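You operate a simulated robot arm through the tools that you are given. There is no shell and no other tool. Be economical: measure what you need, move in short steps, check, and stop when the job is done.

You are at the controls of a simulated robot arm. One attempt, no reset.

JOB
Give the black caster two shots of grease and put it back.
Fine: Lock it in the grease stand first and pump none into the empty stand. Leave the knob open after. Set down upright: what you pick out.

It is judged by the outcome, as a careful person would: the job done as asked, and still so three seconds after it is handed in. It fails if anything else is knocked over, pushed out of place, dropped, spilled or broken.

ROBOT AND FRAMES
A 6-joint arm with a four-finger gripper on a trunk, on a base that drives. Base frame: it is fixed to the floor where the robot stands at the start and does not move with it; the origin is under the middle of the robot, x ahead of it, y to its left, z up; the surface under the hand at the start is at about z = 780. Readings come in mm, degrees, newtons and seconds.
With the tool pointing down near the work surface it reaches from about 240 to 680 mm from the robot's upright axis, wherever it stands. Its first joint turns from -166.0 to 166.0 degrees. Places, roughly: blue tap [500, 500, 800]; caster knob [500, 0, 800]; hood knob [400, 1000, 800]; jet knob [400, 700, 800]; left clamp knob [400, 200, 800]; red button [400, -100, 800]; right clamp knob [400, 0, 800]; seat of the grease stand [500, -100, 800]; yellow comb [500, 200, 800]. Payload 3.43 kg.
The tool frame sits at the grasp point between the pads (the TCP): z along the fingers, y along the line on which they close. The tips reach 30 mm beyond it. The gripper opens to 120 mm. The gripper's body begins 85 mm behind the TCP.
Orientation is that of the tool frame in the base frame, as a unit quaternion [x, y, z, w]. With the fingers straight down and closing along the base's y, the tool's x points along the base's -x, its y along +y and its z along -z.

CONTROLS
- The arm moves only by the tool nudge_tool. Its argument "motion" is a list of rows, each a list of 7 numbers: the shift along the base's x, y, z in units of 30 mm (1.0 is 30 mm), then the turn, a rotation vector about the base's x, y, z in units of 5 degrees (1.0 is 5 degrees), then the gripper command, from -1 (shut) to 1 (fully open), values between in proportion. In form: [[x, y, z, rx, ry, rz, hand], ...]. A call has 1 to 10 rows; each row shifts and turns the commanded pose from where the row before left it. A call with a number of a shift or a turn outside -1 to 1 is refused whole. A row lasts 0.2 s, in which the tool goes at most 50 mm and 8.6 degrees; a call with a longer step from one row to the next is refused whole, and so is a gripper value outside its range. Where a pose cannot be reached the arm comes as near as it can. A force on the tool above 40 N (or 10 N above the force at the start of the call, whichever is more), or a blocked arm, ends the call early, and 0.2 s more pass. The fingers move at their own pace and stop on an object; they squeeze with about 33 N. The grip force told is the motor's: it shows also when the fingers shut on nothing. Time passes only in rows, and 0.2 s behind the last, so rows that do not move let the fingers close. The reply holds the time, the measured pose of the TCP, the force on the tool along the base axes, the opening and the grip force, in the units named above and with some noise, with the torque about the TCP (base axes, N m) and any sound that the robot's microphone picked up.
- Cameras (640 x 400 px; columns grow to the right, rows downward): "scene" is now at [59.6, 154.2, 1671.6]; the picture's right is [0.01, -1.00, 0.00], its down [-0.80, -0.01, -0.60] and it looks along [0.60, 0.01, -0.80] (base axes); focal length 258 px, centre (320, 200). "wrist" rides on the gripper at [71, -17, -121] in the tool frame; the picture's right is [0.23, 0.97, 0.00], its down [-0.81, 0.19, -0.55] and it looks along [-0.54, 0.13, 0.83] (tool axes); focal length 275 px, centre (320, 200).
- camera(camera): a new picture of that camera. It takes no simulated time.
- move_column(by): slides the trunk up (or, below 0, down) by that many mm; the arm and the scene camera ride with it, the base frame stays. It gives what a move gives, with no picture.
- drive_base(legs): drives the robot by 1 to 6 legs, each [ahead, left, turn to the left] in mm, mm and degrees, along the robot's own axes; the way and the turn of a leg run together, so that a leg with both is an arc; at most 1500 mm and 180 degrees a leg. The arm and the cameras ride along, it lands a little off, and it stops where it bumps. It gives what a move gives.
- head_to(pan, tilt): turns the head with the scene camera to pan (to the left, within 120 degrees either way) and tilt (down, from -29 to 69), counted from straight ahead of the robot. It gives what a move gives.
- point_at(camera, pixels): for up to 12 pixels [column, row] of the newest picture of that camera ("zoom" is the newest enlarged one), the place [x, y, z] in the base frame of the surface seen there, good to about 2 mm, but the place of the scene camera against the robot may be out by one fixed shift of up to 25 mm in any direction. It takes no simulated time.
- zoom(camera, box): a new picture of the part [left, top, right, bottom] of that camera's present view, enlarged. It takes no simulated time.
- finish_job(): hands the job in; it is judged then, once.

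Work in short steps. Measure before you move; look again where a grasp or a placing could have gone wrong, and mend it. You have 80 turns and 60 pictures in all, those below and enlarged ones among them. Open the gripper and draw the arm clear of the work before you hand the job in, unless the task says otherwise; then end with one line.

The tools are called after ">>>" as a command line: name --pt "numbers of a row" for each row, then --argument value for the rest, lists and objects as JSON in quotes. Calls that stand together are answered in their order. nudge_tool: Moves the arm, as the interface text tells. Its arguments: {"type":"object","properties":{"motion":{"type":"array"}},"required":["motion"]} The other tools are called the same way: move_column (by) slides the trunk up or down; drive_base (legs) drives the base; head_to (pan, tilt) turns the head that bears the scene camera; camera (camera) takes a picture; point_at (camera, pixels) gives the place of the surface under pixels of a picture; zoom (camera, box) takes an enlarged picture of a part of a camera's view; finish_job () hands the job in.

At the start:

```text
clock: 0.0
position: [483.3, 10.1, 1166.2]
tool_rot: [0.0, 1.0, -0.001, 0.0]
wrist_force: [-0.2, 0.0, 0.3]
moment: [-0.04, -0.02, 0.01]
width: 120.3
grasp_force: 0.1
trunk travel left (down, up): [-175.0, 265.0]
robot x, y, heading: [2.9, 1.0, -0.2]
head pan, tilt: [0.6, 53.0]
```

scene: 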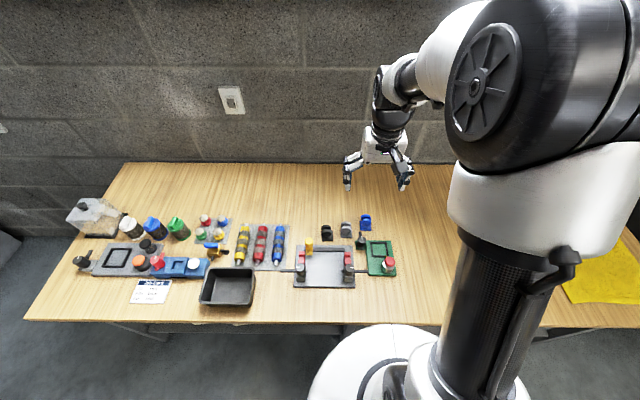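
wrist: 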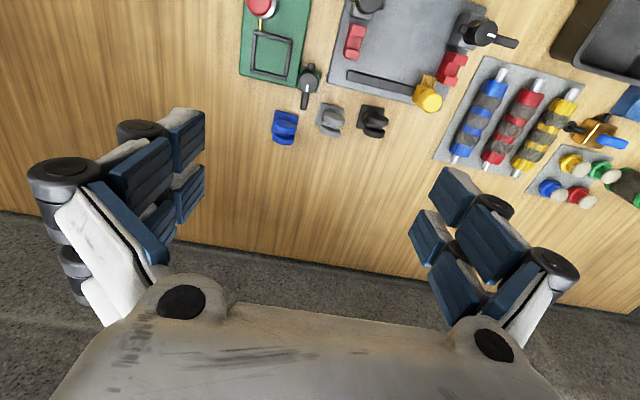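

I see the green stand near (380,258) with a red button and three casters (black, grey, blue) near (327,232), (346,228), (366,222). I zoom in on both views.

>>> zoom --camera "scene" --box '[280, 200, 420, 290]'

>>> zoom --camera "wrist" --box '[220, 0, 420, 150]'

```text
4.44 times, centred on (350, 245) of scene
```

zoom: 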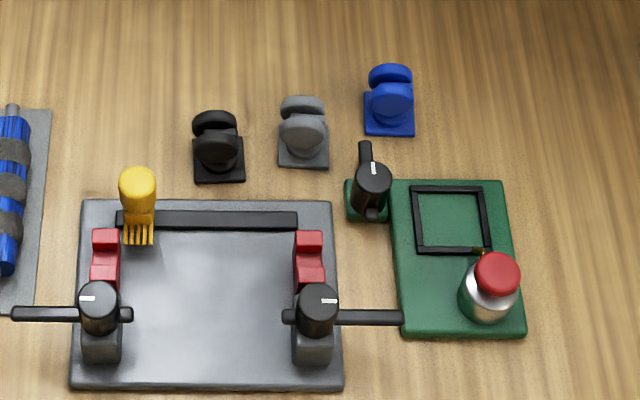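

```text
2.67 times, centred on (320, 75) of wrist
```

zoom: 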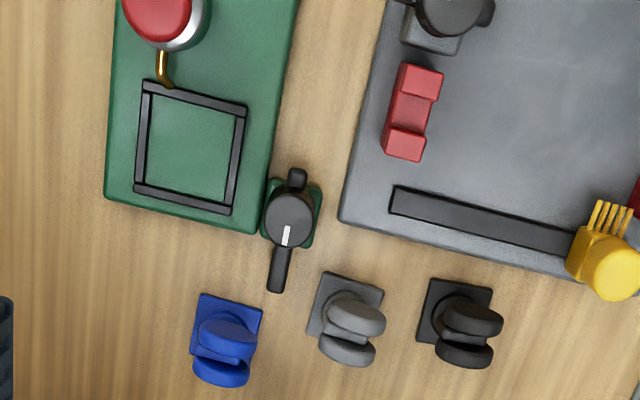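

The wrist view gives unshifted coordinates; I measure the casters, seat, knob and button in the enlarged wrist picture.

>>> point_at --camera "zoom" --pixels '[[432, 283], [490, 290], [420, 340], [472, 318], [470, 355], [288, 205], [298, 175], [280, 285], [147, 90], [240, 110], [138, 190], [225, 210]]'

>>> point_at --camera "wrist" --pixels '[[260, 6], [376, 118], [376, 130], [332, 120], [328, 123], [272, 50], [310, 75], [305, 105], [390, 120], [312, 66], [371, 110], [300, 85]]'

```text
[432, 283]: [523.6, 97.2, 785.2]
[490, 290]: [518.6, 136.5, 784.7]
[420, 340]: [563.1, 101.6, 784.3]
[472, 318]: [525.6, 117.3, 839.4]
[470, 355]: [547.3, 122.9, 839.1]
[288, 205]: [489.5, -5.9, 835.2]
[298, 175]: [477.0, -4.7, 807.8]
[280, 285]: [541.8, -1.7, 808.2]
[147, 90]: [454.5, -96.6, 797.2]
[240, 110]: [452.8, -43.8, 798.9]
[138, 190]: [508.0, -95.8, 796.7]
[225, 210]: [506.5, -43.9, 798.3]
```

```text
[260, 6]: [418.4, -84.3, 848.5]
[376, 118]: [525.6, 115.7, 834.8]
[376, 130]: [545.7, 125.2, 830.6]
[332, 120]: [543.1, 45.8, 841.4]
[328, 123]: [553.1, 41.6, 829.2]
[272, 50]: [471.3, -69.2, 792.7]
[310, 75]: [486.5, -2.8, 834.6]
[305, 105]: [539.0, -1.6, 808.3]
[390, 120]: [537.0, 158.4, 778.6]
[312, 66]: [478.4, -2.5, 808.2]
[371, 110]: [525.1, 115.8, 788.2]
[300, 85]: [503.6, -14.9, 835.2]
```

The black caster's plate is centred near (541,119), yawed about 6°, and the seat near (480,-70). I go lower for a closer look at the knob and seat.

>>> nudge_tool --pt "-0.4 -0.3 -1 0 0 0 1" --pt "-0.4 -0.3 -1 0 0 0 1" --pt "-0.3 -0.3 -1 0 0 0 1" --pt "-0.3 -0.3 -1 0 0 0 1" --pt "0 0 -1 0 0 0 1" --pt "0 0 0 0 0 0 1"

>>> camera --camera "wrist"

```text
clock: 1.4
position: [441.4, -25.2, 1015.5]
tool_rot: [0.001, 1.0, 0.0, 0.0]
wrist_force: [-0.7, 0.0, 0.6]
moment: [-0.02, -0.02, 0.02]
width: 120.2
grasp_force: 0.1
trunk travel left (down, up): [-175.0, 265.0]
robot x, y, heading: [-2.0, -2.5, 0.0]
head pan, tilt: [0.6, 53.0]
```

```text
55 pictures are left
```

wrist: 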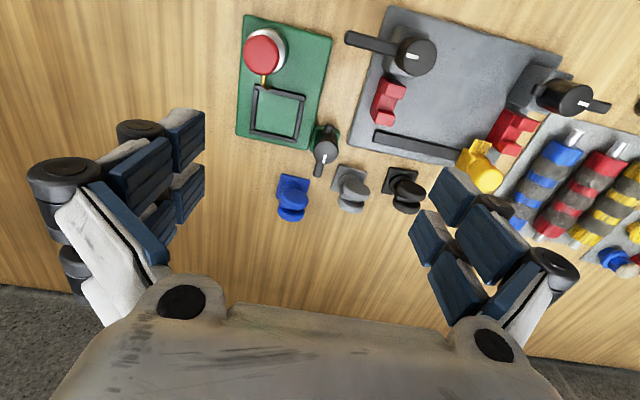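

The stand lies around (285,95) here. I zoom on stand and casters.

>>> zoom --camera "wrist" --box '[225, 10, 355, 180]'

>>> zoom --camera "wrist" --box '[270, 120, 430, 220]'

```text
2.35 times, centred on (290, 95) of wrist
```

zoom: 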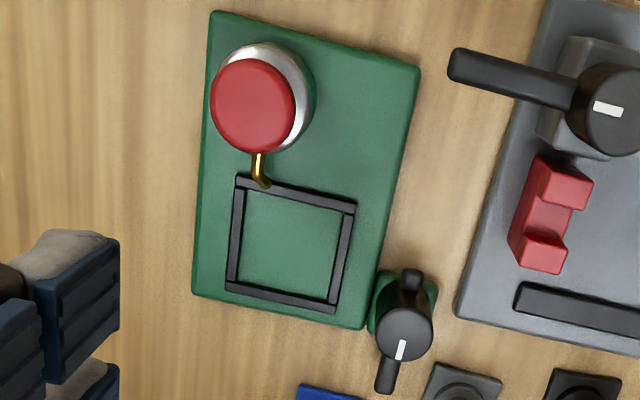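

```text
4.00 times, centred on (350, 170) of wrist
```

zoom: 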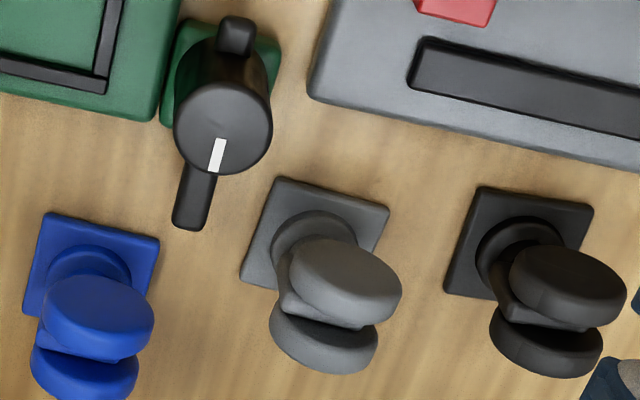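

I measure the wheel faces of the black caster in this zoom, and then the pump and spout from the raw wrist view.

>>> point_at --camera "zoom" --pixels '[[480, 190], [590, 208], [447, 288], [520, 262], [620, 290], [570, 250], [560, 315], [500, 335], [590, 345], [550, 370], [500, 300], [600, 325]]'

>>> point_at --camera "wrist" --pixels '[[262, 53], [246, 52], [279, 57], [262, 72], [263, 82], [265, 88], [278, 105], [276, 138], [305, 97], [326, 150], [322, 174], [327, 128]]'

```text
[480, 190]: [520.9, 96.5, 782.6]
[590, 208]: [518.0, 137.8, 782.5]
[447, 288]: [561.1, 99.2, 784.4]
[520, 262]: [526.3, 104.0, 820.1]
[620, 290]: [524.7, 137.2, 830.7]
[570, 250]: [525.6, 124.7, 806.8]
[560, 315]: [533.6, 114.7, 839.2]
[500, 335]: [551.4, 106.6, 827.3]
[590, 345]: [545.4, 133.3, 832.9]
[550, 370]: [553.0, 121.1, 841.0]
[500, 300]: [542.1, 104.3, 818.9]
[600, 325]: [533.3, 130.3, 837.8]
```

```text
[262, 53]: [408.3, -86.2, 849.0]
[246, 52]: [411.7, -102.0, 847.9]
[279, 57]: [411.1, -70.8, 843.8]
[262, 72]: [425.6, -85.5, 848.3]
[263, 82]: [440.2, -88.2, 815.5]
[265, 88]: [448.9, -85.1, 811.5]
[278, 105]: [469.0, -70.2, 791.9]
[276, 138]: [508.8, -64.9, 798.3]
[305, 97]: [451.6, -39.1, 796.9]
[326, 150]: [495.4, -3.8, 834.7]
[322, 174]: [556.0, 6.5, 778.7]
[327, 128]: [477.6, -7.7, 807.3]
```

The wheels' outer faces are at x≈525.5 and 554, tops at z≈841, centred (540,120), yaw about 4°. I turn the hand by -86° so it closes along the wheel axle and move over the caster.

>>> nudge_tool --pt "0.33 0.48 0 0 0 -0.95 1" --pt "0.33 0.48 0 0 0 -0.95 1" --pt "0.33 0.48 0 0 0 -0.95 1" --pt "0.33 0.48 0 0 0 -0.95 1" --pt "0.33 0.48 0 0 0 -0.95 1" --pt "0.33 0.48 0 0 0 -0.95 1" --pt "0.33 0.48 0 0 0 -0.95 1" --pt "0.33 0.48 0 0 0 -0.95 1" --pt "0.33 0.48 0 0 0 -0.95 1" --pt "0.33 0.48 0 0 0 -0.95 1"

>>> nudge_tool --pt "0 0 -0.5 0 0 -0.95 1" --pt "0 0 -0.5 0 0 -0.95 0.5" --pt "0 0 -0.5 0 0 -0.95 0.2" --pt "0 0 0 0 0 -0.95 0.2" --pt "0 0 0 0 0 -0.95 0.2" --pt "0 0 0 0 0 -0.95 0.2" --pt "0 0 0 0 0 -0.95 0.2" --pt "0 0 0 0 0 -0.95 0.2" --pt "0 0 0 0 0 0 0.2"

>>> camera --camera "wrist"

```text
clock: 3.6
position: [539.2, 118.1, 1017.4]
tool_rot: [0.402, 0.916, 0.0, 0.0]
wrist_force: [0.0, 0.5, -0.4]
moment: [-0.01, 0.03, 0.01]
width: 119.6
grasp_force: 0.1
trunk travel left (down, up): [-175.0, 265.0]
robot x, y, heading: [4.7, 0.7, 0.2]
head pan, tilt: [0.6, 53.0]
```

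```text
clock: 5.6
position: [540.2, 118.1, 973.1]
tool_rot: [0.68, 0.733, -0.001, 0.001]
wrist_force: [-0.3, 0.1, 0.2]
moment: [-0.02, 0.01, 0.02]
width: 72.5
grasp_force: 0.1
trunk travel left (down, up): [-175.0, 265.0]
robot x, y, heading: [-2.8, -1.6, 0.0]
head pan, tilt: [0.6, 53.0]
```

```text
52 pictures are left
```

wrist: 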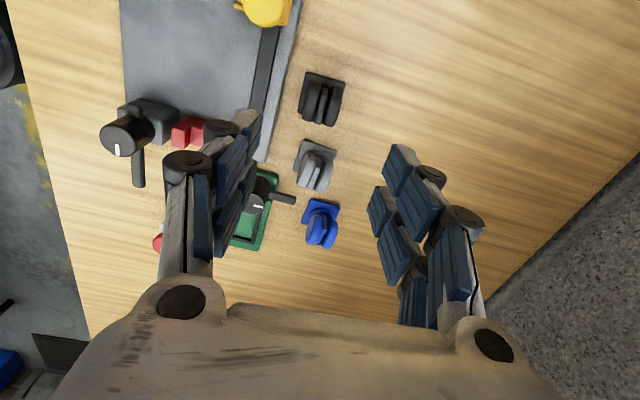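

The black caster is at (322,98) and I re-measure it from this view.

>>> zoom --camera "wrist" --box '[282, 62, 362, 132]'

```text
5.71 times, centred on (322, 97) of wrist
```

zoom: 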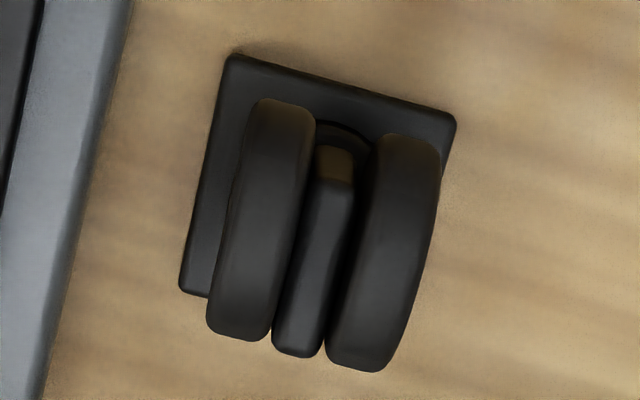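

>>> point_at --camera "zoom" --pixels '[[235, 62], [452, 122], [184, 288], [285, 110], [405, 145], [232, 200], [262, 210], [400, 240], [425, 250], [240, 325], [360, 355], [330, 240]]'

```text
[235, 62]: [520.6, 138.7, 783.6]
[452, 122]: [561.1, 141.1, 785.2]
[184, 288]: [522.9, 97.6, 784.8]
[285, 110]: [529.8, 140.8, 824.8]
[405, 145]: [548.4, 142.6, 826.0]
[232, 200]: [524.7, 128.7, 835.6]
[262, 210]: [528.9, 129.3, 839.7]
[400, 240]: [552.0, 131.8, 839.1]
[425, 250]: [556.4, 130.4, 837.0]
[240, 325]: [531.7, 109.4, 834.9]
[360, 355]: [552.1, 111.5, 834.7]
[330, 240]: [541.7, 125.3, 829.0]
```

Wheels centre is (541,122) and the hand is aligned within about 1°. I descend to z≈828, well above the plate (tips ≈798).

>>> nudge_tool --pt "0.03 0.1 -1 0 0 0 0.2" --pt "0 0 -1 0 0 0 0.2" --pt "0 0 -1 0 0 0 0.2" --pt "0 0 -1 0 0 0 0.2" --pt "0 0 -0.8 0 0 0 0.2" --pt "0 0 0 0 0 0 0.2"

>>> camera --camera "wrist"

```text
clock: 7.0
position: [540.6, 121.4, 829.0]
tool_rot: [0.679, 0.734, 0.0, 0.0]
wrist_force: [0.8, 0.5, -0.5]
moment: [-0.01, 0.0, 0.0]
width: 72.0
grasp_force: 0.0
trunk travel left (down, up): [-175.0, 265.0]
robot x, y, heading: [-2.3, 2.1, -0.1]
head pan, tilt: [0.6, 53.0]
```

```text
50 pictures are left
```

wrist: 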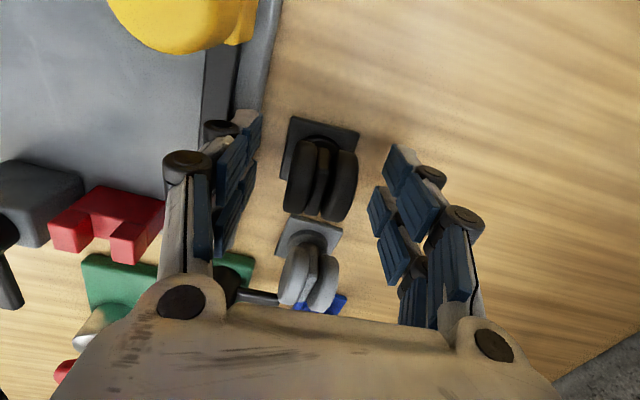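

The wheels stand between the fingers at (320,180). Close.

>>> nudge_tool --pt "0 0 0 0 0 0 -0.2" --pt "0 0 0 0 0 0 -0.5" --pt "0 0 0 0 0 0 -1" --pt "0 0 0 0 0 0 -1" --pt "0 0 0 0 0 0 -1" --pt "0 0 0 0 0 0 -1"

>>> camera --camera "wrist"

```text
clock: 8.4
position: [541.9, 121.1, 827.2]
tool_rot: [0.679, 0.734, 0.0, 0.0]
wrist_force: [-1.1, -0.4, 0.3]
moment: [0.02, -0.01, 0.02]
width: 31.1
grasp_force: 32.7
trunk travel left (down, up): [-175.0, 265.0]
robot x, y, heading: [-1.6, -1.4, -0.0]
head pan, tilt: [0.6, 53.0]
```

```text
49 pictures are left
```

wrist: 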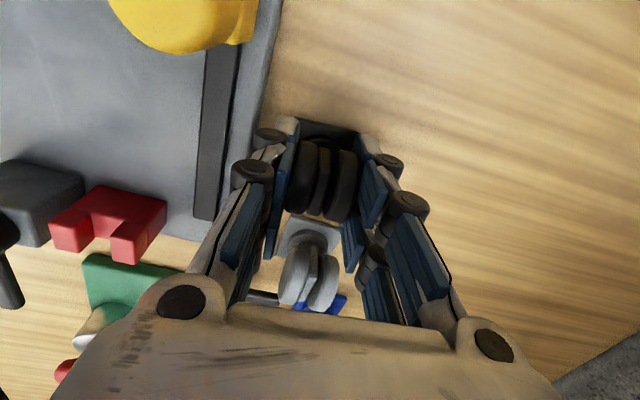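

Gripped at width 31. Lift straight and check.

>>> nudge_tool --pt "0 0 0.3 0 0 0 -1" --pt "0 0 0.7 0 0 0 -1" --pt "0 0 1 0 0 0 -1" --pt "0 0 1 0 0 0 -1" --pt "0 0 1 0 0 0 -1" --pt "0 0 0 0 0 0 -1"

>>> nudge_tool --pt "-0.25 -0.8 0 0 0 -0.2 -1" --pt "-0.25 -0.8 0 0 0 -0.2 -1" --pt "-0.25 -0.8 0 0 0 0 -1" --pt "-0.25 -0.8 0 0 0 0 -1" --pt "-0.25 -0.8 0 0 0 0 -1" --pt "-0.25 -0.8 0 0 0 0 -1" --pt "-0.25 -0.8 0 0 0 0 -1" --pt "-0.25 -0.7 0 0 0 0 -1" --pt "0 0 0 0 0 0 -1"

>>> camera --camera "wrist"

```text
clock: 9.8
position: [543.0, 120.1, 948.7]
tool_rot: [0.679, 0.734, 0.0, 0.0]
wrist_force: [-0.2, 0.6, -0.5]
moment: [0.0, 0.02, 0.02]
width: 30.8
grasp_force: 33.3
trunk travel left (down, up): [-175.0, 265.0]
robot x, y, heading: [1.3, -2.2, -0.2]
head pan, tilt: [0.6, 53.0]
```

```text
clock: 11.8
position: [480.2, -68.3, 948.1]
tool_rot: [0.692, 0.722, -0.001, 0.0]
wrist_force: [-0.3, 0.0, -1.0]
moment: [0.0, 0.02, -0.02]
width: 31.4
grasp_force: 33.0
trunk travel left (down, up): [-175.0, 265.0]
robot x, y, heading: [-2.4, 1.3, 0.0]
head pan, tilt: [0.6, 53.0]
```

```text
48 pictures are left
```

wrist: 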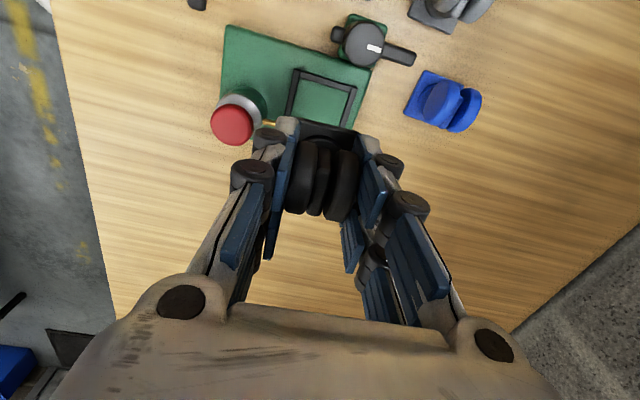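

The caster is held and the seat is visible at (320,98). I zoom and measure the seat and held plate.

>>> zoom --camera "wrist" --box '[260, 55, 380, 145]'

```text
4.44 times, centred on (320, 100) of wrist
```

zoom: 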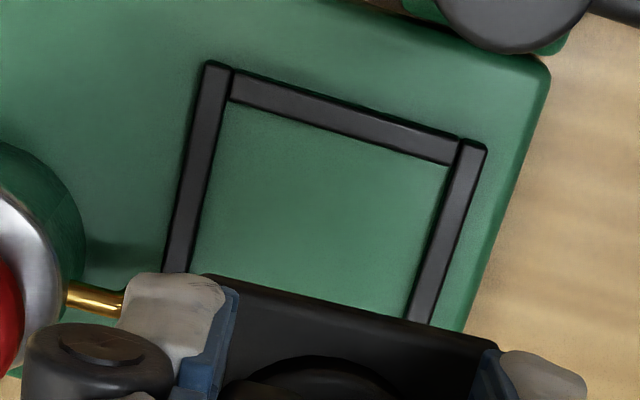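

>>> point_at --camera "zoom" --pixels '[[216, 64], [480, 148], [232, 98], [448, 162], [205, 190], [434, 255], [195, 255], [420, 300], [205, 279], [492, 347], [350, 312], [300, 200]]'

```text
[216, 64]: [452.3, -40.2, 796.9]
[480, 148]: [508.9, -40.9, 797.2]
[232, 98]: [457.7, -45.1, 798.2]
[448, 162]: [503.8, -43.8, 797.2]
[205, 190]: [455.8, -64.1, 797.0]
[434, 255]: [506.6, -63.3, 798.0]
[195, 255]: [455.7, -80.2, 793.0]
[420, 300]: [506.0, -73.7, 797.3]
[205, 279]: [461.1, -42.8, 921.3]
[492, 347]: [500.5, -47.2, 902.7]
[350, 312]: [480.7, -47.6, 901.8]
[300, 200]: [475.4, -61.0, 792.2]
```

Seat opening centre ≈ (480.7,-68.3), inner width ≈46; held plate is centred within a mm. I descend to just above the frame.

>>> nudge_tool --pt "0.02 0.02 -1 0 0 -0.1 -1" --pt "0 0 -1 0 0 0 -1" --pt "0 0 -0.8 0 0 0 -1" --pt "0 0 -0.35 0 0 0 -1" --pt "0 0 0 0 0 0 -1"

>>> zoom --camera "wrist" --box '[230, 80, 410, 215]'

>>> zoom --camera "scene" --box '[340, 210, 420, 290]'

```text
clock: 13.0
position: [481.5, -67.0, 854.7]
tool_rot: [0.695, 0.719, 0.0, 0.0]
wrist_force: [0.9, 0.2, -0.6]
moment: [0.02, -0.02, 0.02]
width: 31.0
grasp_force: 33.0
trunk travel left (down, up): [-175.0, 265.0]
robot x, y, heading: [-0.1, 0.5, -0.3]
head pan, tilt: [0.6, 53.0]
```

```text
2.96 times, centred on (320, 148) of wrist
```

zoom: 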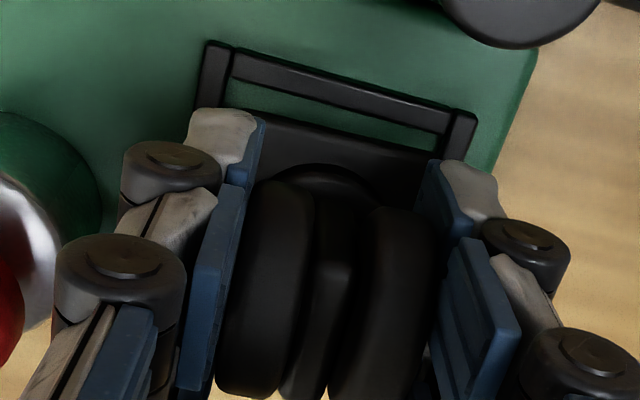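

```text
5.00 times, centred on (380, 250) of scene
```

zoom: 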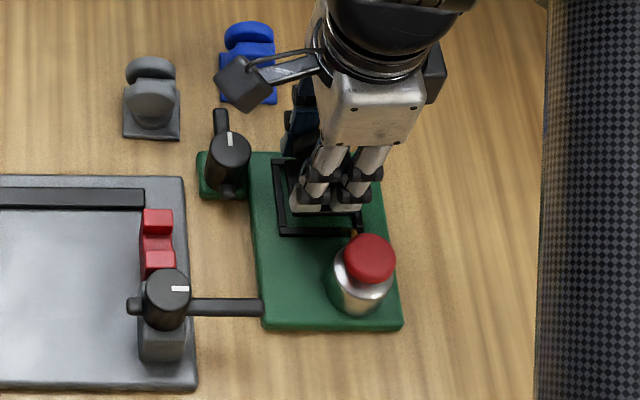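

I measure the plate's visible edge against the frame before lowering.

>>> zoom --camera "wrist" --box '[270, 85, 380, 150]'

>>> point_at --camera "zoom" --pixels '[[135, 60], [400, 140], [160, 125], [360, 190], [250, 150], [440, 160], [100, 60], [250, 90], [480, 190], [250, 220]]'

```text
5.82 times, centred on (325, 118) of wrist
```

zoom: 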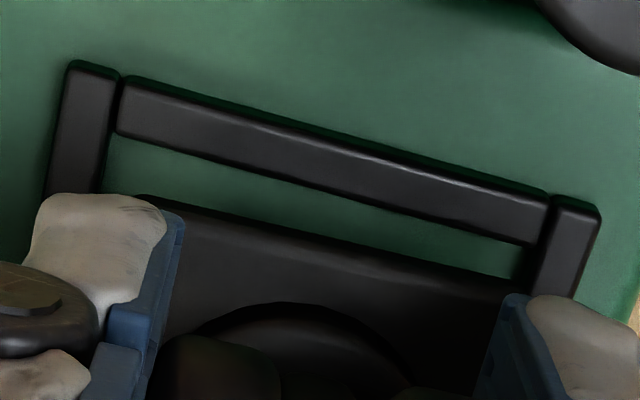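

```text
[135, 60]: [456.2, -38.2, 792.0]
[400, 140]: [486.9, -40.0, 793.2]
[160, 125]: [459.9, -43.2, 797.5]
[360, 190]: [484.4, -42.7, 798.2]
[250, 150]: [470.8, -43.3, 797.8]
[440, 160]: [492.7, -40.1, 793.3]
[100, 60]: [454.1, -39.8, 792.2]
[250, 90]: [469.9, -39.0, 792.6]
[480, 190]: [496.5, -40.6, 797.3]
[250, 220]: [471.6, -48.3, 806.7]
```

The plate edge (y≈-47.5) sits inside the frame bar (inner y≈-45). I lower slowly until contact, about 14 mm.

>>> nudge_tool --pt "0 0 -0.15 0 0 0 -1" --pt "0 0 -0.1 0 0 0 -1" --pt "0 0 -0.1 0 0 0 -1" --pt "0 0 -0.05 0 0 0 -1" --pt "0 0 0 0 0 0 -1"

>>> zoom --camera "wrist" --box '[270, 85, 380, 150]'

```text
clock: 14.2
position: [481.1, -67.8, 842.5]
tool_rot: [0.695, 0.719, 0.0, 0.0]
wrist_force: [-1.9, -0.2, -0.9]
moment: [-0.01, 0.05, -0.03]
width: 31.1
grasp_force: 33.1
trunk travel left (down, up): [-175.0, 265.0]
robot x, y, heading: [-1.6, -0.6, 0.1]
head pan, tilt: [0.6, 53.0]
```

```text
5.82 times, centred on (325, 118) of wrist
```

zoom: 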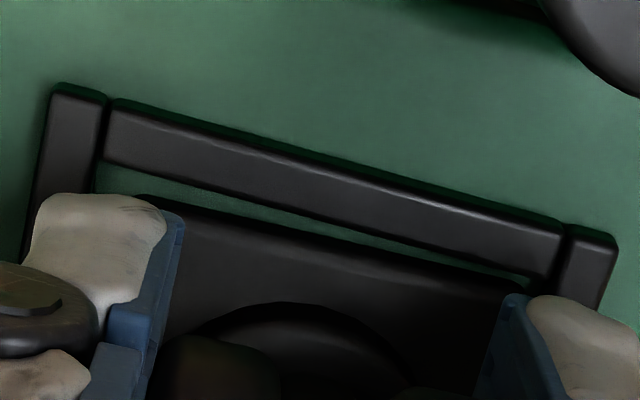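

Plate is now inside the frame with gaps all round; I lower the last few mm with slight shift -x.

>>> nudge_tool --pt "-0.03 0 -0.05 0 0 0 -1" --pt "0 0 -0.03 0 0 0 -1" --pt "0 0 -0.03 0 0 0 -1" --pt "0 0 0 0 0 0 -1"

```text
clock: 15.2
position: [480.5, -67.8, 841.6]
tool_rot: [0.695, 0.719, 0.002, 0.003]
wrist_force: [3.9, 0.2, 31.1]
moment: [0.03, -0.08, -0.02]
width: 31.6
grasp_force: 33.5
trunk travel left (down, up): [-175.0, 265.0]
robot x, y, heading: [-1.9, 0.2, -0.1]
head pan, tilt: [0.6, 53.0]
```

It is seated (31 N up at z 841.6). I ease off and open to about 56 mm, then rise.

>>> nudge_tool --pt "0 0 0.07 0 0 0 -1" --pt "0 0 0 0 0 0 -0.3" --pt "0 0 0 0 0 0 -0.1" --pt "0 0 0 0 0 0 -0.1" --pt "0 0 0 0 0 0 -0.1"

>>> nudge_tool --pt "0 0 0.5 0 0 0 -0.1" --pt "0 0 1 0 0 0 -0.1" --pt "0 0 1 0 0 0 -0.1" --pt "0 0 1 0 0 0 -0.1" --pt "0 0 1 0 0 0 -0.1" --pt "0 0 0 0 0 0 -0.1"

>>> camera --camera "wrist"

```text
clock: 16.4
position: [480.2, -67.2, 841.0]
tool_rot: [0.695, 0.719, -0.001, 0.0]
wrist_force: [-0.2, -1.3, -0.5]
moment: [0.0, -0.01, -0.02]
width: 54.0
grasp_force: 0.1
trunk travel left (down, up): [-175.0, 265.0]
robot x, y, heading: [1.0, -2.0, 0.2]
head pan, tilt: [0.6, 53.0]
```

```text
clock: 17.8
position: [482.2, -67.3, 974.4]
tool_rot: [0.695, 0.719, 0.0, 0.0]
wrist_force: [0.2, -0.3, -0.7]
moment: [-0.02, 0.01, -0.03]
width: 54.2
grasp_force: 0.0
trunk travel left (down, up): [-175.0, 265.0]
robot x, y, heading: [-0.7, -3.5, -0.1]
head pan, tilt: [0.6, 53.0]
```

```text
42 pictures are left
```

wrist: 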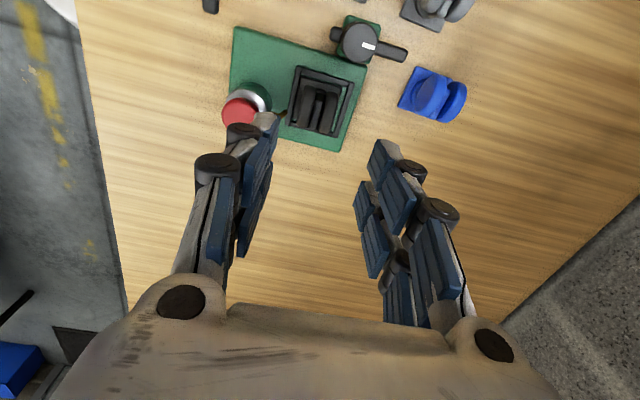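

Caster sits in the seat at (318,100). Now measure the knob (365,45).

>>> zoom --camera "wrist" --box '[270, 5, 420, 145]'

>>> point_at --camera "wrist" --pixels '[[344, 41], [361, 26], [380, 50], [363, 61], [362, 43], [405, 54], [404, 47], [403, 60], [332, 34], [369, 46], [348, 20], [337, 60]]'

```text
2.86 times, centred on (345, 75) of wrist
```

zoom: 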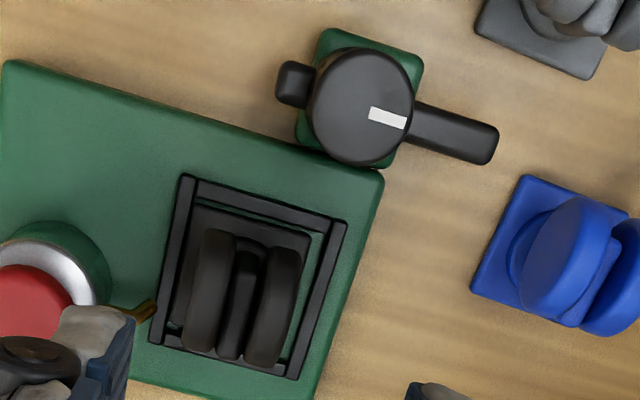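

```text
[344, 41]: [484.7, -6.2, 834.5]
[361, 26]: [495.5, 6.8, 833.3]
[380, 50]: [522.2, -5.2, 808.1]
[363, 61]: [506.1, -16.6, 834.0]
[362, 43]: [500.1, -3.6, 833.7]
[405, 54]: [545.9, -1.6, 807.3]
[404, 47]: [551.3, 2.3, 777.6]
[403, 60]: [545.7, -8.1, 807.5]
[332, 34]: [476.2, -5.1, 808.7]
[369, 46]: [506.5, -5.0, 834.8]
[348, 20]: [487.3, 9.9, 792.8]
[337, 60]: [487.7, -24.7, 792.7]
```

The knob top is centred at ≈(498.5,-4.7), radius ~14, with its lever along +x (tip x 546). I turn the hand back so it closes along y, above the knob.

>>> nudge_tool --pt "0.05 0.2 0 0 0 0.98 -0.15" --pt "0.05 0.2 0 0 0 0.98 -0.15" --pt "0.05 0.2 0 0 0 0.98 -0.15" --pt "0.05 0.2 0 0 0 0.98 -0.15" --pt "0.05 0.2 0 0 0 0.98 -0.15" --pt "0.05 0.2 0 0 0 0.98 -0.15" --pt "0.05 0.2 0 0 0 0.98 -0.15" --pt "0.05 0.2 0 0 0 0.98 -0.15" --pt "0.05 0.2 0 0 0 0.98 -0.15" --pt "0.05 0.2 0 0 0 0.98 -0.15"

>>> nudge_tool --pt "0.04 0.09 0 0 0 0.98 -0.15" --pt "0 0 0 0 0 0.98 -0.15" --pt "0 0 0 0 0 0.98 -0.15" --pt "0 0 0 0 0 0.98 -0.15" --pt "0 0 -0.5 0 0 0.98 -0.15" --pt "0 0 -0.5 0 0 0.98 -0.15" --pt "0 0 -0.5 0 0 0.98 -0.15" --pt "0 0 -0.5 0 0 0.92 -0.15" --pt "0 0 0 0 0 0 -0.15"

>>> camera --camera "wrist"

```text
clock: 20.0
position: [494.1, -7.6, 974.9]
tool_rot: [0.333, 0.943, 0.0, 0.0]
wrist_force: [0.3, -1.1, -0.5]
moment: [-0.02, 0.0, -0.02]
width: 51.2
grasp_force: 0.1
trunk travel left (down, up): [-175.0, 265.0]
robot x, y, heading: [3.9, -0.4, 0.1]
head pan, tilt: [0.6, 53.0]
```

```text
clock: 22.0
position: [495.5, -4.7, 915.6]
tool_rot: [0.0, 1.0, 0.0, 0.0]
wrist_force: [0.5, 0.2, 0.3]
moment: [-0.03, 0.02, -0.01]
width: 51.0
grasp_force: 0.1
trunk travel left (down, up): [-175.0, 265.0]
robot x, y, heading: [1.4, 2.7, -0.3]
head pan, tilt: [0.6, 53.0]
```

```text
40 pictures are left
```

wrist: 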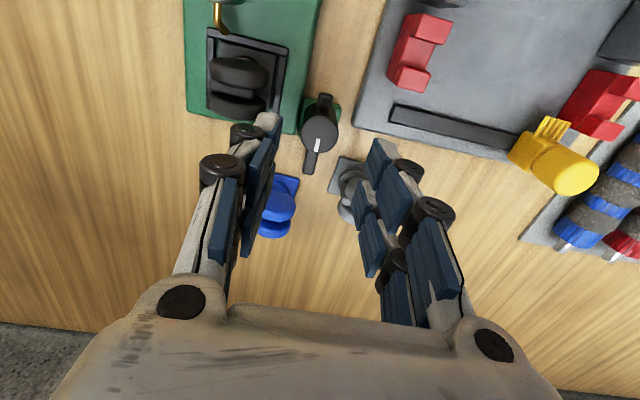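

>>> zoom --camera "wrist" --box '[280, 80, 360, 180]'

>>> point_at --camera "wrist" --pixels '[[320, 117], [304, 132], [335, 132], [320, 150], [319, 135], [310, 172], [322, 97], [305, 125], [336, 125]]'

```text
4.00 times, centred on (320, 130) of wrist
```

zoom: 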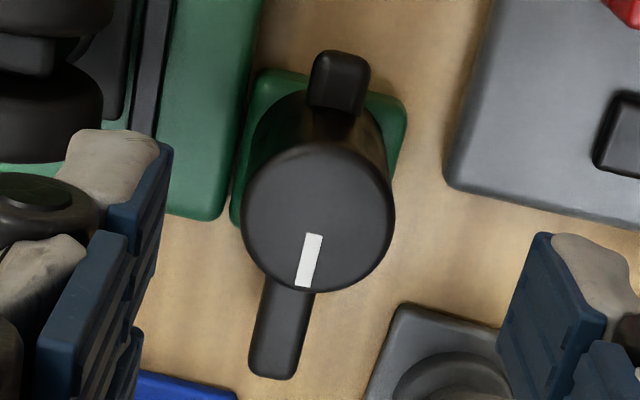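

```text
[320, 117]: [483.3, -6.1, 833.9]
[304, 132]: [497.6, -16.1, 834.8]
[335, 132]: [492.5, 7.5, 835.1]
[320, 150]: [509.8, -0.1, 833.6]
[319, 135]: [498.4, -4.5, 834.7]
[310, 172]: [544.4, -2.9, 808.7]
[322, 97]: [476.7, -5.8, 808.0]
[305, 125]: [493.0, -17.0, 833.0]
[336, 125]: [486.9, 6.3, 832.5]
```

Knob centre is ≈(497.5,-4.3). I descend so the fingers straddle it, TCP z≈837.

>>> nudge_tool --pt "0.03 0 -1 0 0 0 -0.15" --pt "0 0 -1 0 0 0 -0.15" --pt "0 0 -0.6 0 0 0 -0.15" --pt "0 0 0 0 0 0 -0.15"

>>> nudge_tool --pt "0 0 0 0 0 0 -0.4" --pt "0 0 0 0 0 0 -1" --pt "0 0 0 0 0 0 -1" --pt "0 0 0 0 0 0 -1"

>>> camera --camera "wrist"

```text
clock: 23.0
position: [497.4, -3.9, 837.6]
tool_rot: [0.001, 1.0, 0.0, 0.0]
wrist_force: [-0.7, -0.2, 0.1]
moment: [0.02, 0.0, -0.01]
width: 50.8
grasp_force: 0.2
trunk travel left (down, up): [-175.0, 265.0]
robot x, y, heading: [0.0, 1.4, 0.1]
head pan, tilt: [0.6, 53.0]
```

```text
clock: 24.0
position: [497.4, -4.9, 837.6]
tool_rot: [0.001, 1.0, 0.0, 0.0]
wrist_force: [0.1, -5.5, -2.3]
moment: [-0.17, -0.17, -0.03]
width: 28.1
grasp_force: 44.9
trunk travel left (down, up): [-175.0, 265.0]
robot x, y, heading: [2.4, 3.0, -0.0]
head pan, tilt: [0.6, 53.0]
```

```text
38 pictures are left
```

wrist: 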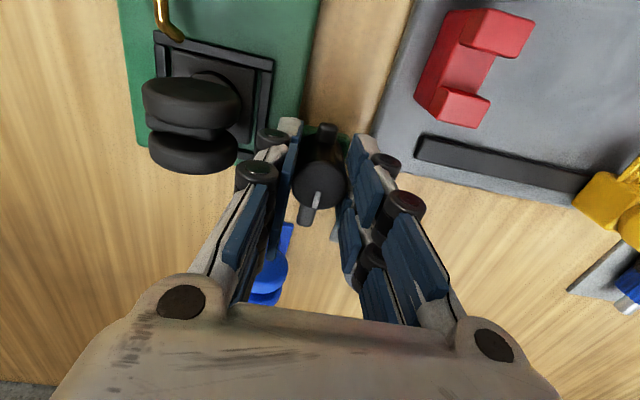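

Knob gripped (28 mm). I test a small turn to the left (10°) and read the moment.

>>> nudge_tool --pt "0 0 0 0 0 0.6 -1" --pt "0 0 0 0 0 0.7 -1" --pt "0 0 0 0 0 0.7 -1" --pt "0 0 0 0 0 0 -1"

>>> zoom --camera "wrist" --box '[260, 100, 380, 240]'

```text
clock: 25.0
position: [498.4, -4.5, 838.5]
tool_rot: [-0.086, 0.996, -0.001, 0.001]
wrist_force: [2.4, -9.4, 1.2]
moment: [-0.26, -0.07, -0.53]
width: 27.7
grasp_force: 45.1
trunk travel left (down, up): [-175.0, 265.0]
robot x, y, heading: [2.6, 1.6, 0.0]
head pan, tilt: [0.6, 53.0]
```

```text
2.86 times, centred on (320, 170) of wrist
```

zoom: 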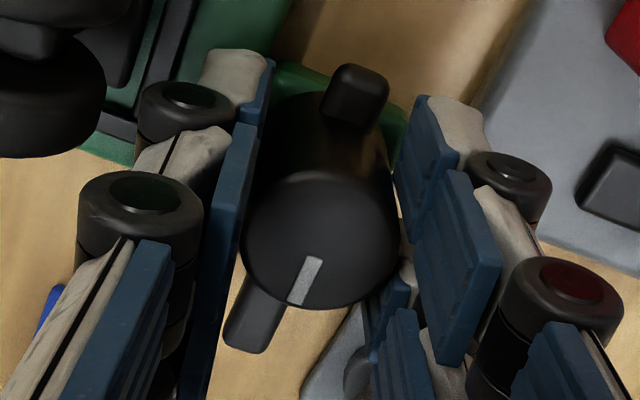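

The moment rose to -0.53 N m and the lever stayed behind in the hand frame, so left is the stop. I turn back and try to the right.

>>> nudge_tool --pt "0 0 0 0 0 -0.7 -1" --pt "0 0 0 0 0 -0.7 -1" --pt "0 0 0 0 0 -0.7 -1" --pt "0 0 0 0 0 -0.7 -1" --pt "0 0 0 0 0 -0.7 -1" --pt "0 0 0 0 0 -0.7 -1" --pt "0 0 0 0 0 0 -1"

>>> zoom --camera "wrist" --box '[260, 100, 380, 240]'

```text
clock: 26.6
position: [496.5, -5.0, 837.4]
tool_rot: [0.098, 0.995, 0.0, 0.001]
wrist_force: [2.1, -9.6, 11.6]
moment: [-0.24, 0.03, 0.02]
width: 27.9
grasp_force: 45.1
trunk travel left (down, up): [-175.0, 265.0]
robot x, y, heading: [1.0, 1.1, -0.1]
head pan, tilt: [0.6, 53.0]
```

```text
2.86 times, centred on (320, 170) of wrist
```

zoom: 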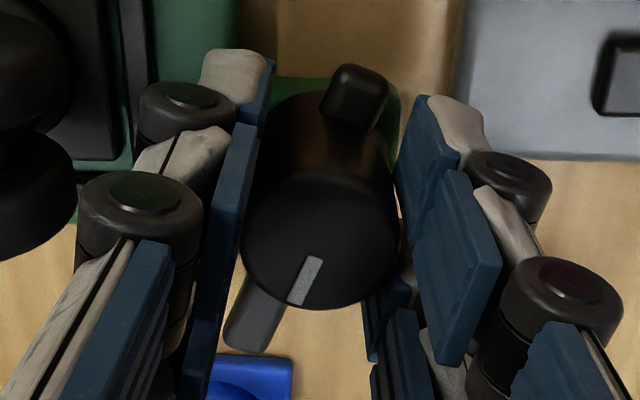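

Knob turns freely to the right (moment ≈0). I continue 35° and watch the lever against the blue caster.

>>> nudge_tool --pt "0 0 0 0 0 -0.8 -1" --pt "0 0 0 0 0 -0.8 -1" --pt "0 0 0 0 0 -0.8 -1" --pt "0 0 0 0 0 -0.8 -1" --pt "0 0 0 0 0 -0.8 -1" --pt "0 0 0 0 0 0 -1"

>>> camera --camera "wrist"

```text
clock: 28.0
position: [497.3, -4.3, 836.8]
tool_rot: [0.269, 0.963, 0.001, 0.001]
wrist_force: [5.1, -7.2, 11.0]
moment: [-0.43, -0.73, 0.01]
width: 28.0
grasp_force: 45.1
trunk travel left (down, up): [-175.0, 265.0]
robot x, y, heading: [-1.0, -3.3, 0.0]
head pan, tilt: [0.6, 53.0]
```

```text
35 pictures are left
```

wrist: 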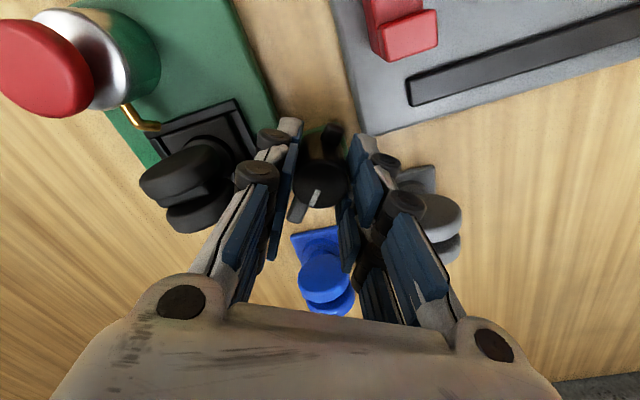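

Lever is clear of the blue caster. Continue turning.

>>> nudge_tool --pt "0 0 0 0 0 -0.8 -1" --pt "0 0 0 0 0 -0.8 -1" --pt "0 0 0 0 0 -0.8 -1" --pt "0 0 0 0 0 -0.8 -1" --pt "0 0 0 0 0 -0.8 -1" --pt "0 0 0 0 0 -0.8 -1" --pt "0 0 0 0 0 0 -1"

>>> camera --camera "wrist"

```text
clock: 29.6
position: [497.6, -5.0, 837.7]
tool_rot: [0.463, 0.886, 0.001, 0.0]
wrist_force: [6.8, -6.2, 2.6]
moment: [-0.56, -0.67, -0.02]
width: 28.0
grasp_force: 44.5
trunk travel left (down, up): [-175.0, 265.0]
robot x, y, heading: [-0.1, 0.6, 0.1]
head pan, tilt: [0.6, 53.0]
```

```text
34 pictures are left
```

wrist: 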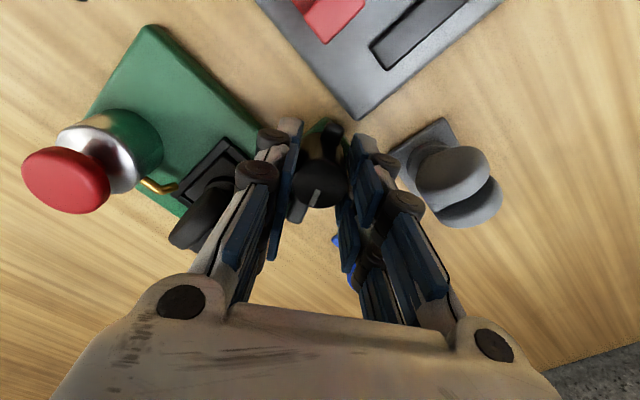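

Lever at about -65°. Continue toward -90° and watch the z moment.

>>> nudge_tool --pt "0 0 0 0 0 -0.8 -1" --pt "0 0 0 0 0 -0.8 -1" --pt "0 0 0 0 0 -0.8 -1" --pt "0 0 0 0 0 -0.8 -1" --pt "0 0 0 0 0 -0.8 -1" --pt "0 0 0 0 0 0 -1"

>>> camera --camera "wrist"

```text
clock: 31.0
position: [496.4, -4.3, 838.1]
tool_rot: [0.61, 0.792, 0.0, 0.001]
wrist_force: [5.8, -3.6, 7.7]
moment: [0.15, 0.12, 0.0]
width: 27.8
grasp_force: 45.4
trunk travel left (down, up): [-175.0, 265.0]
robot x, y, heading: [-2.3, 2.4, 0.1]
head pan, tilt: [0.6, 53.0]
```

```text
33 pictures are left
```

wrist: 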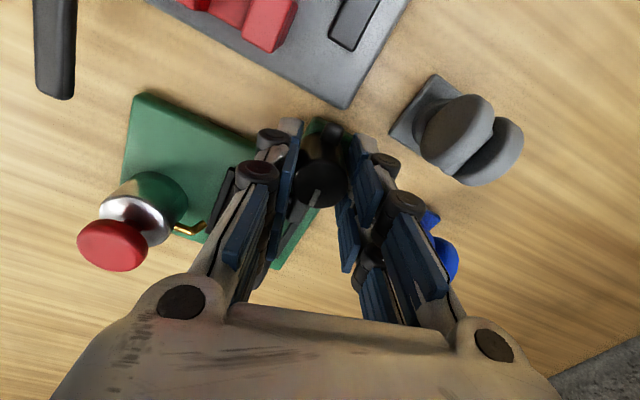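

Hand at -75°, lever about -85°, still no resistance. A few more degrees.

>>> nudge_tool --pt "0 0 0 0 0 -0.5 -1" --pt "0 0 0 0 0 -0.5 -1" --pt "0 0 0 0 0 -0.5 -1" --pt "0 0 0 0 0 0 -1"

>>> zoom --camera "wrist" --box '[200, 100, 380, 270]'

```text
clock: 32.0
position: [497.8, -5.7, 837.3]
tool_rot: [0.66, 0.751, -0.001, 0.0]
wrist_force: [5.2, -5.9, 5.6]
moment: [-0.44, -0.24, 0.58]
width: 28.0
grasp_force: 44.9
trunk travel left (down, up): [-175.0, 265.0]
robot x, y, heading: [-1.0, -3.3, -0.1]
head pan, tilt: [0.6, 53.0]
```

```text
2.35 times, centred on (290, 185) of wrist
```

zoom: 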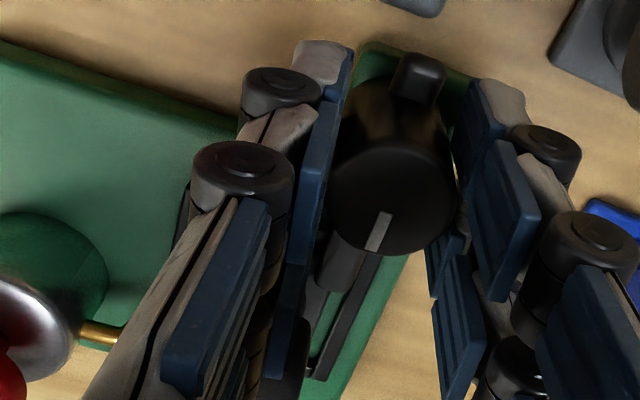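

The moment reached 0.58 N m: end stop at about 90°. I release and rise to look.

>>> nudge_tool --pt "0 0 0 0 0 0 -0.4" --pt "0 0 0 0 0 0 -0.15" --pt "0 0 0 0 0 0 -0.15" --pt "0 0 0.5 0 0 0 -0.15" --pt "0 0 1 0 0 0 -0.15" --pt "0 0 1 0 0 0 -0.15" --pt "0 0 1 0 0 0 -0.15" --pt "0 0 0 0 0 0 -0.15"

>>> camera --camera "wrist"

```text
clock: 33.8
position: [497.0, -3.8, 940.1]
tool_rot: [0.66, 0.751, 0.0, 0.0]
wrist_force: [-0.5, 0.1, -0.3]
moment: [-0.01, 0.0, -0.01]
width: 51.0
grasp_force: 0.0
trunk travel left (down, up): [-175.0, 265.0]
robot x, y, heading: [-3.3, 1.8, -0.1]
head pan, tilt: [0.6, 53.0]
```

```text
31 pictures are left
```

wrist: 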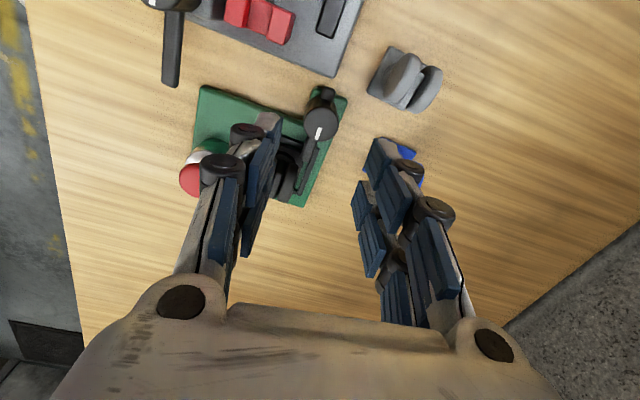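

Lever now points to -y over the plate: locked. I shut the fingers and move over the red button (≈(410,-86,848)).

>>> nudge_tool --pt "-0.58 -0.55 0 0 0 0 -0.5" --pt "-0.58 -0.55 0 0 0 0 -1" --pt "-0.58 -0.55 0 0 0 0 -1" --pt "-0.58 -0.55 0 0 0 0 -1" --pt "-0.58 -0.55 0 0 0 0 -1" --pt "0 0 0 0 0 0 -1" --pt "0 0 0 0 0 0 -1"

>>> camera --camera "wrist"

>>> zoom --camera "scene" --box '[340, 210, 420, 290]'

```text
clock: 35.4
position: [410.2, -88.5, 941.8]
tool_rot: [0.66, 0.751, 0.0, 0.0]
wrist_force: [0.4, -0.2, -0.3]
moment: [0.0, -0.02, 0.0]
width: 0.0
grasp_force: 32.8
trunk travel left (down, up): [-175.0, 265.0]
robot x, y, heading: [-1.3, -1.3, -0.2]
head pan, tilt: [0.6, 53.0]
```

```text
30 pictures are left
```

wrist: 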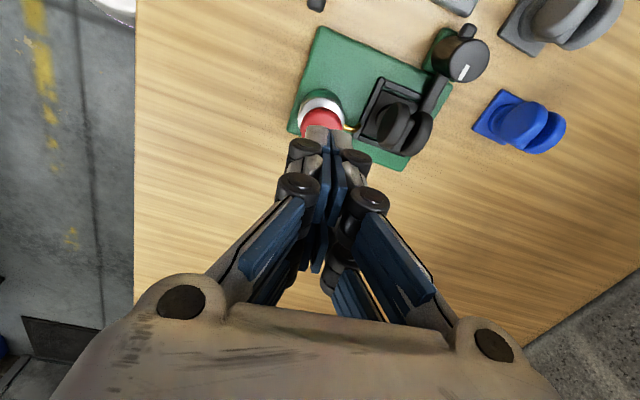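

```text
5.00 times, centred on (380, 250) of scene
```

zoom: 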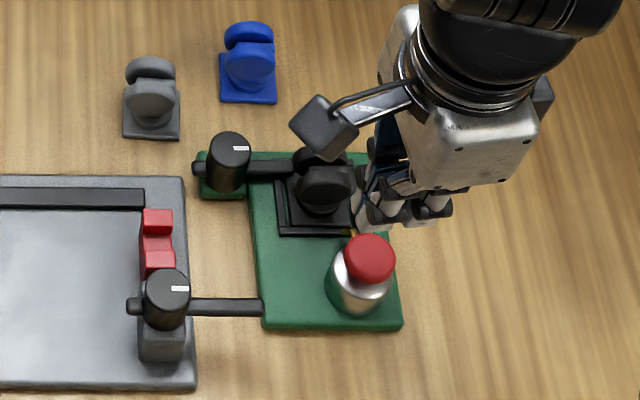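

I verify the button position from here: red top seen around (320,118).

>>> point_at --camera "wrist" --pixels '[[321, 116], [305, 122], [339, 124], [320, 108], [310, 114], [332, 113]]'

```text
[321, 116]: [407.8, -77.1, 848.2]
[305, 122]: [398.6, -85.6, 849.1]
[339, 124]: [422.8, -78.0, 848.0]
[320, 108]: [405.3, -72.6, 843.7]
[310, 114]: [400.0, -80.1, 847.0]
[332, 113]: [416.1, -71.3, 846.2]
```

Button centre ≈(410,-86). I come down to just above it (TCP 882, tips 852).

>>> nudge_tool --pt "0 0.06 -1 0 0 0 -1" --pt "0 0 -0.95 0 0 0 -1" --pt "0 0 0 0 0 0 -1"

>>> nudge_tool --pt "0 0 -0.1 0 0 0 -1" --pt "0 0 -0.1 0 0 0 -1" --pt "0 0 -0.1 0 0 0 -1" --pt "0 0 0 0 0 0 -1"

```text
clock: 36.2
position: [410.4, -84.2, 884.7]
tool_rot: [0.66, 0.752, 0.0, 0.001]
wrist_force: [0.1, -0.1, -0.2]
moment: [-0.01, 0.0, 0.02]
width: 0.1
grasp_force: 33.1
trunk travel left (down, up): [-175.0, 265.0]
robot x, y, heading: [2.7, 1.7, -0.1]
head pan, tilt: [0.6, 53.0]
```

```text
clock: 37.2
position: [410.4, -84.9, 874.0]
tool_rot: [0.66, 0.751, 0.0, 0.0]
wrist_force: [-0.1, 0.1, 0.9]
moment: [-0.05, 0.02, -0.02]
width: 5.8
grasp_force: 33.4
trunk travel left (down, up): [-175.0, 265.0]
robot x, y, heading: [-0.1, -0.3, 0.1]
head pan, tilt: [0.6, 53.0]
```

Width reads 5.8 although shut; I look before pressing further.

>>> camera --camera "wrist"

>>> zoom --camera "scene" --box '[340, 220, 430, 290]'

```text
28 pictures are left
```

wrist: 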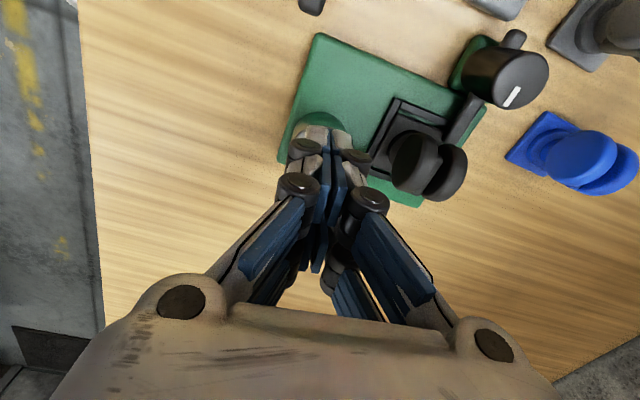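

```text
5.71 times, centred on (385, 255) of scene
```

zoom: 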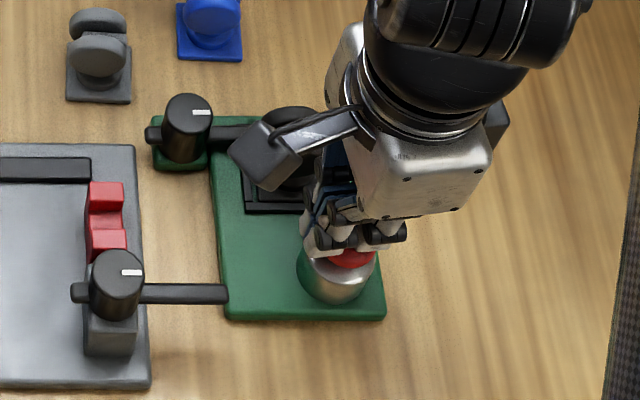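

The fingertips sit on the red button, centred. I press on in 3 mm steps, watching force and sound.

>>> nudge_tool --pt "0 0 -0.1 0 0 0 -1" --pt "0 0 -0.1 0 0 0 -1" --pt "0 0 0 0 0 0 -1"

```text
clock: 38.0
position: [410.2, -83.9, 870.4]
tool_rot: [0.66, 0.752, 0.0, 0.0]
wrist_force: [1.1, 2.7, 2.5]
moment: [0.03, -0.04, 0.01]
width: 6.1
grasp_force: 33.2
trunk travel left (down, up): [-175.0, 265.0]
robot x, y, heading: [0.0, -1.5, 0.3]
head pan, tilt: [0.6, 53.0]
```

Only 2.5 N so far; press deeper.

>>> nudge_tool --pt "0 0 -0.1 0 0 0 -1" --pt "0 0 -0.1 0 0 0 -1" --pt "0 0 0 0 0 0 -1"

```text
clock: 38.8
position: [411.0, -85.5, 863.3]
tool_rot: [0.66, 0.751, 0.001, 0.0]
wrist_force: [2.4, 3.7, 10.5]
moment: [0.09, -0.01, 0.0]
width: 5.8
grasp_force: 34.0
trunk travel left (down, up): [-175.0, 265.0]
robot x, y, heading: [0.6, -2.8, 0.1]
head pan, tilt: [0.6, 53.0]
```

Force is 10.5 N; continue until a firm stop or a sound.

>>> nudge_tool --pt "0 0 -0.07 0 0 0 -1" --pt "0 0 -0.07 0 0 0 -1" --pt "0 0 0 0 0 0 -1"

>>> zoom --camera "scene" --box '[340, 220, 430, 290]'

```text
clock: 39.6
position: [410.6, -85.7, 860.5]
tool_rot: [0.66, 0.752, 0.001, 0.002]
wrist_force: [2.9, 3.9, 37.4]
moment: [0.02, -0.11, -0.03]
width: 5.9
grasp_force: 33.3
trunk travel left (down, up): [-175.0, 265.0]
robot x, y, heading: [-1.1, 3.2, 0.0]
head pan, tilt: [0.6, 53.0]
```

```text
5.71 times, centred on (385, 255) of scene
```

zoom: 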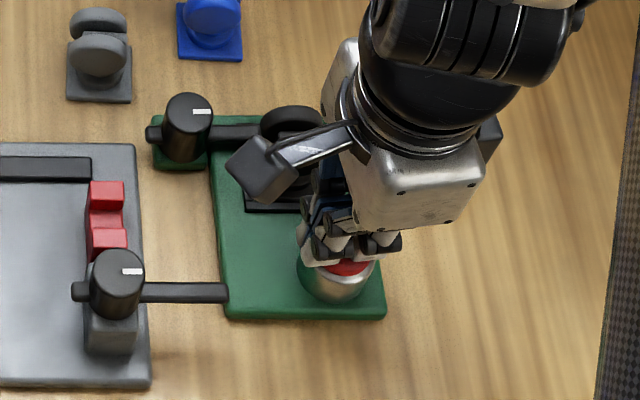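

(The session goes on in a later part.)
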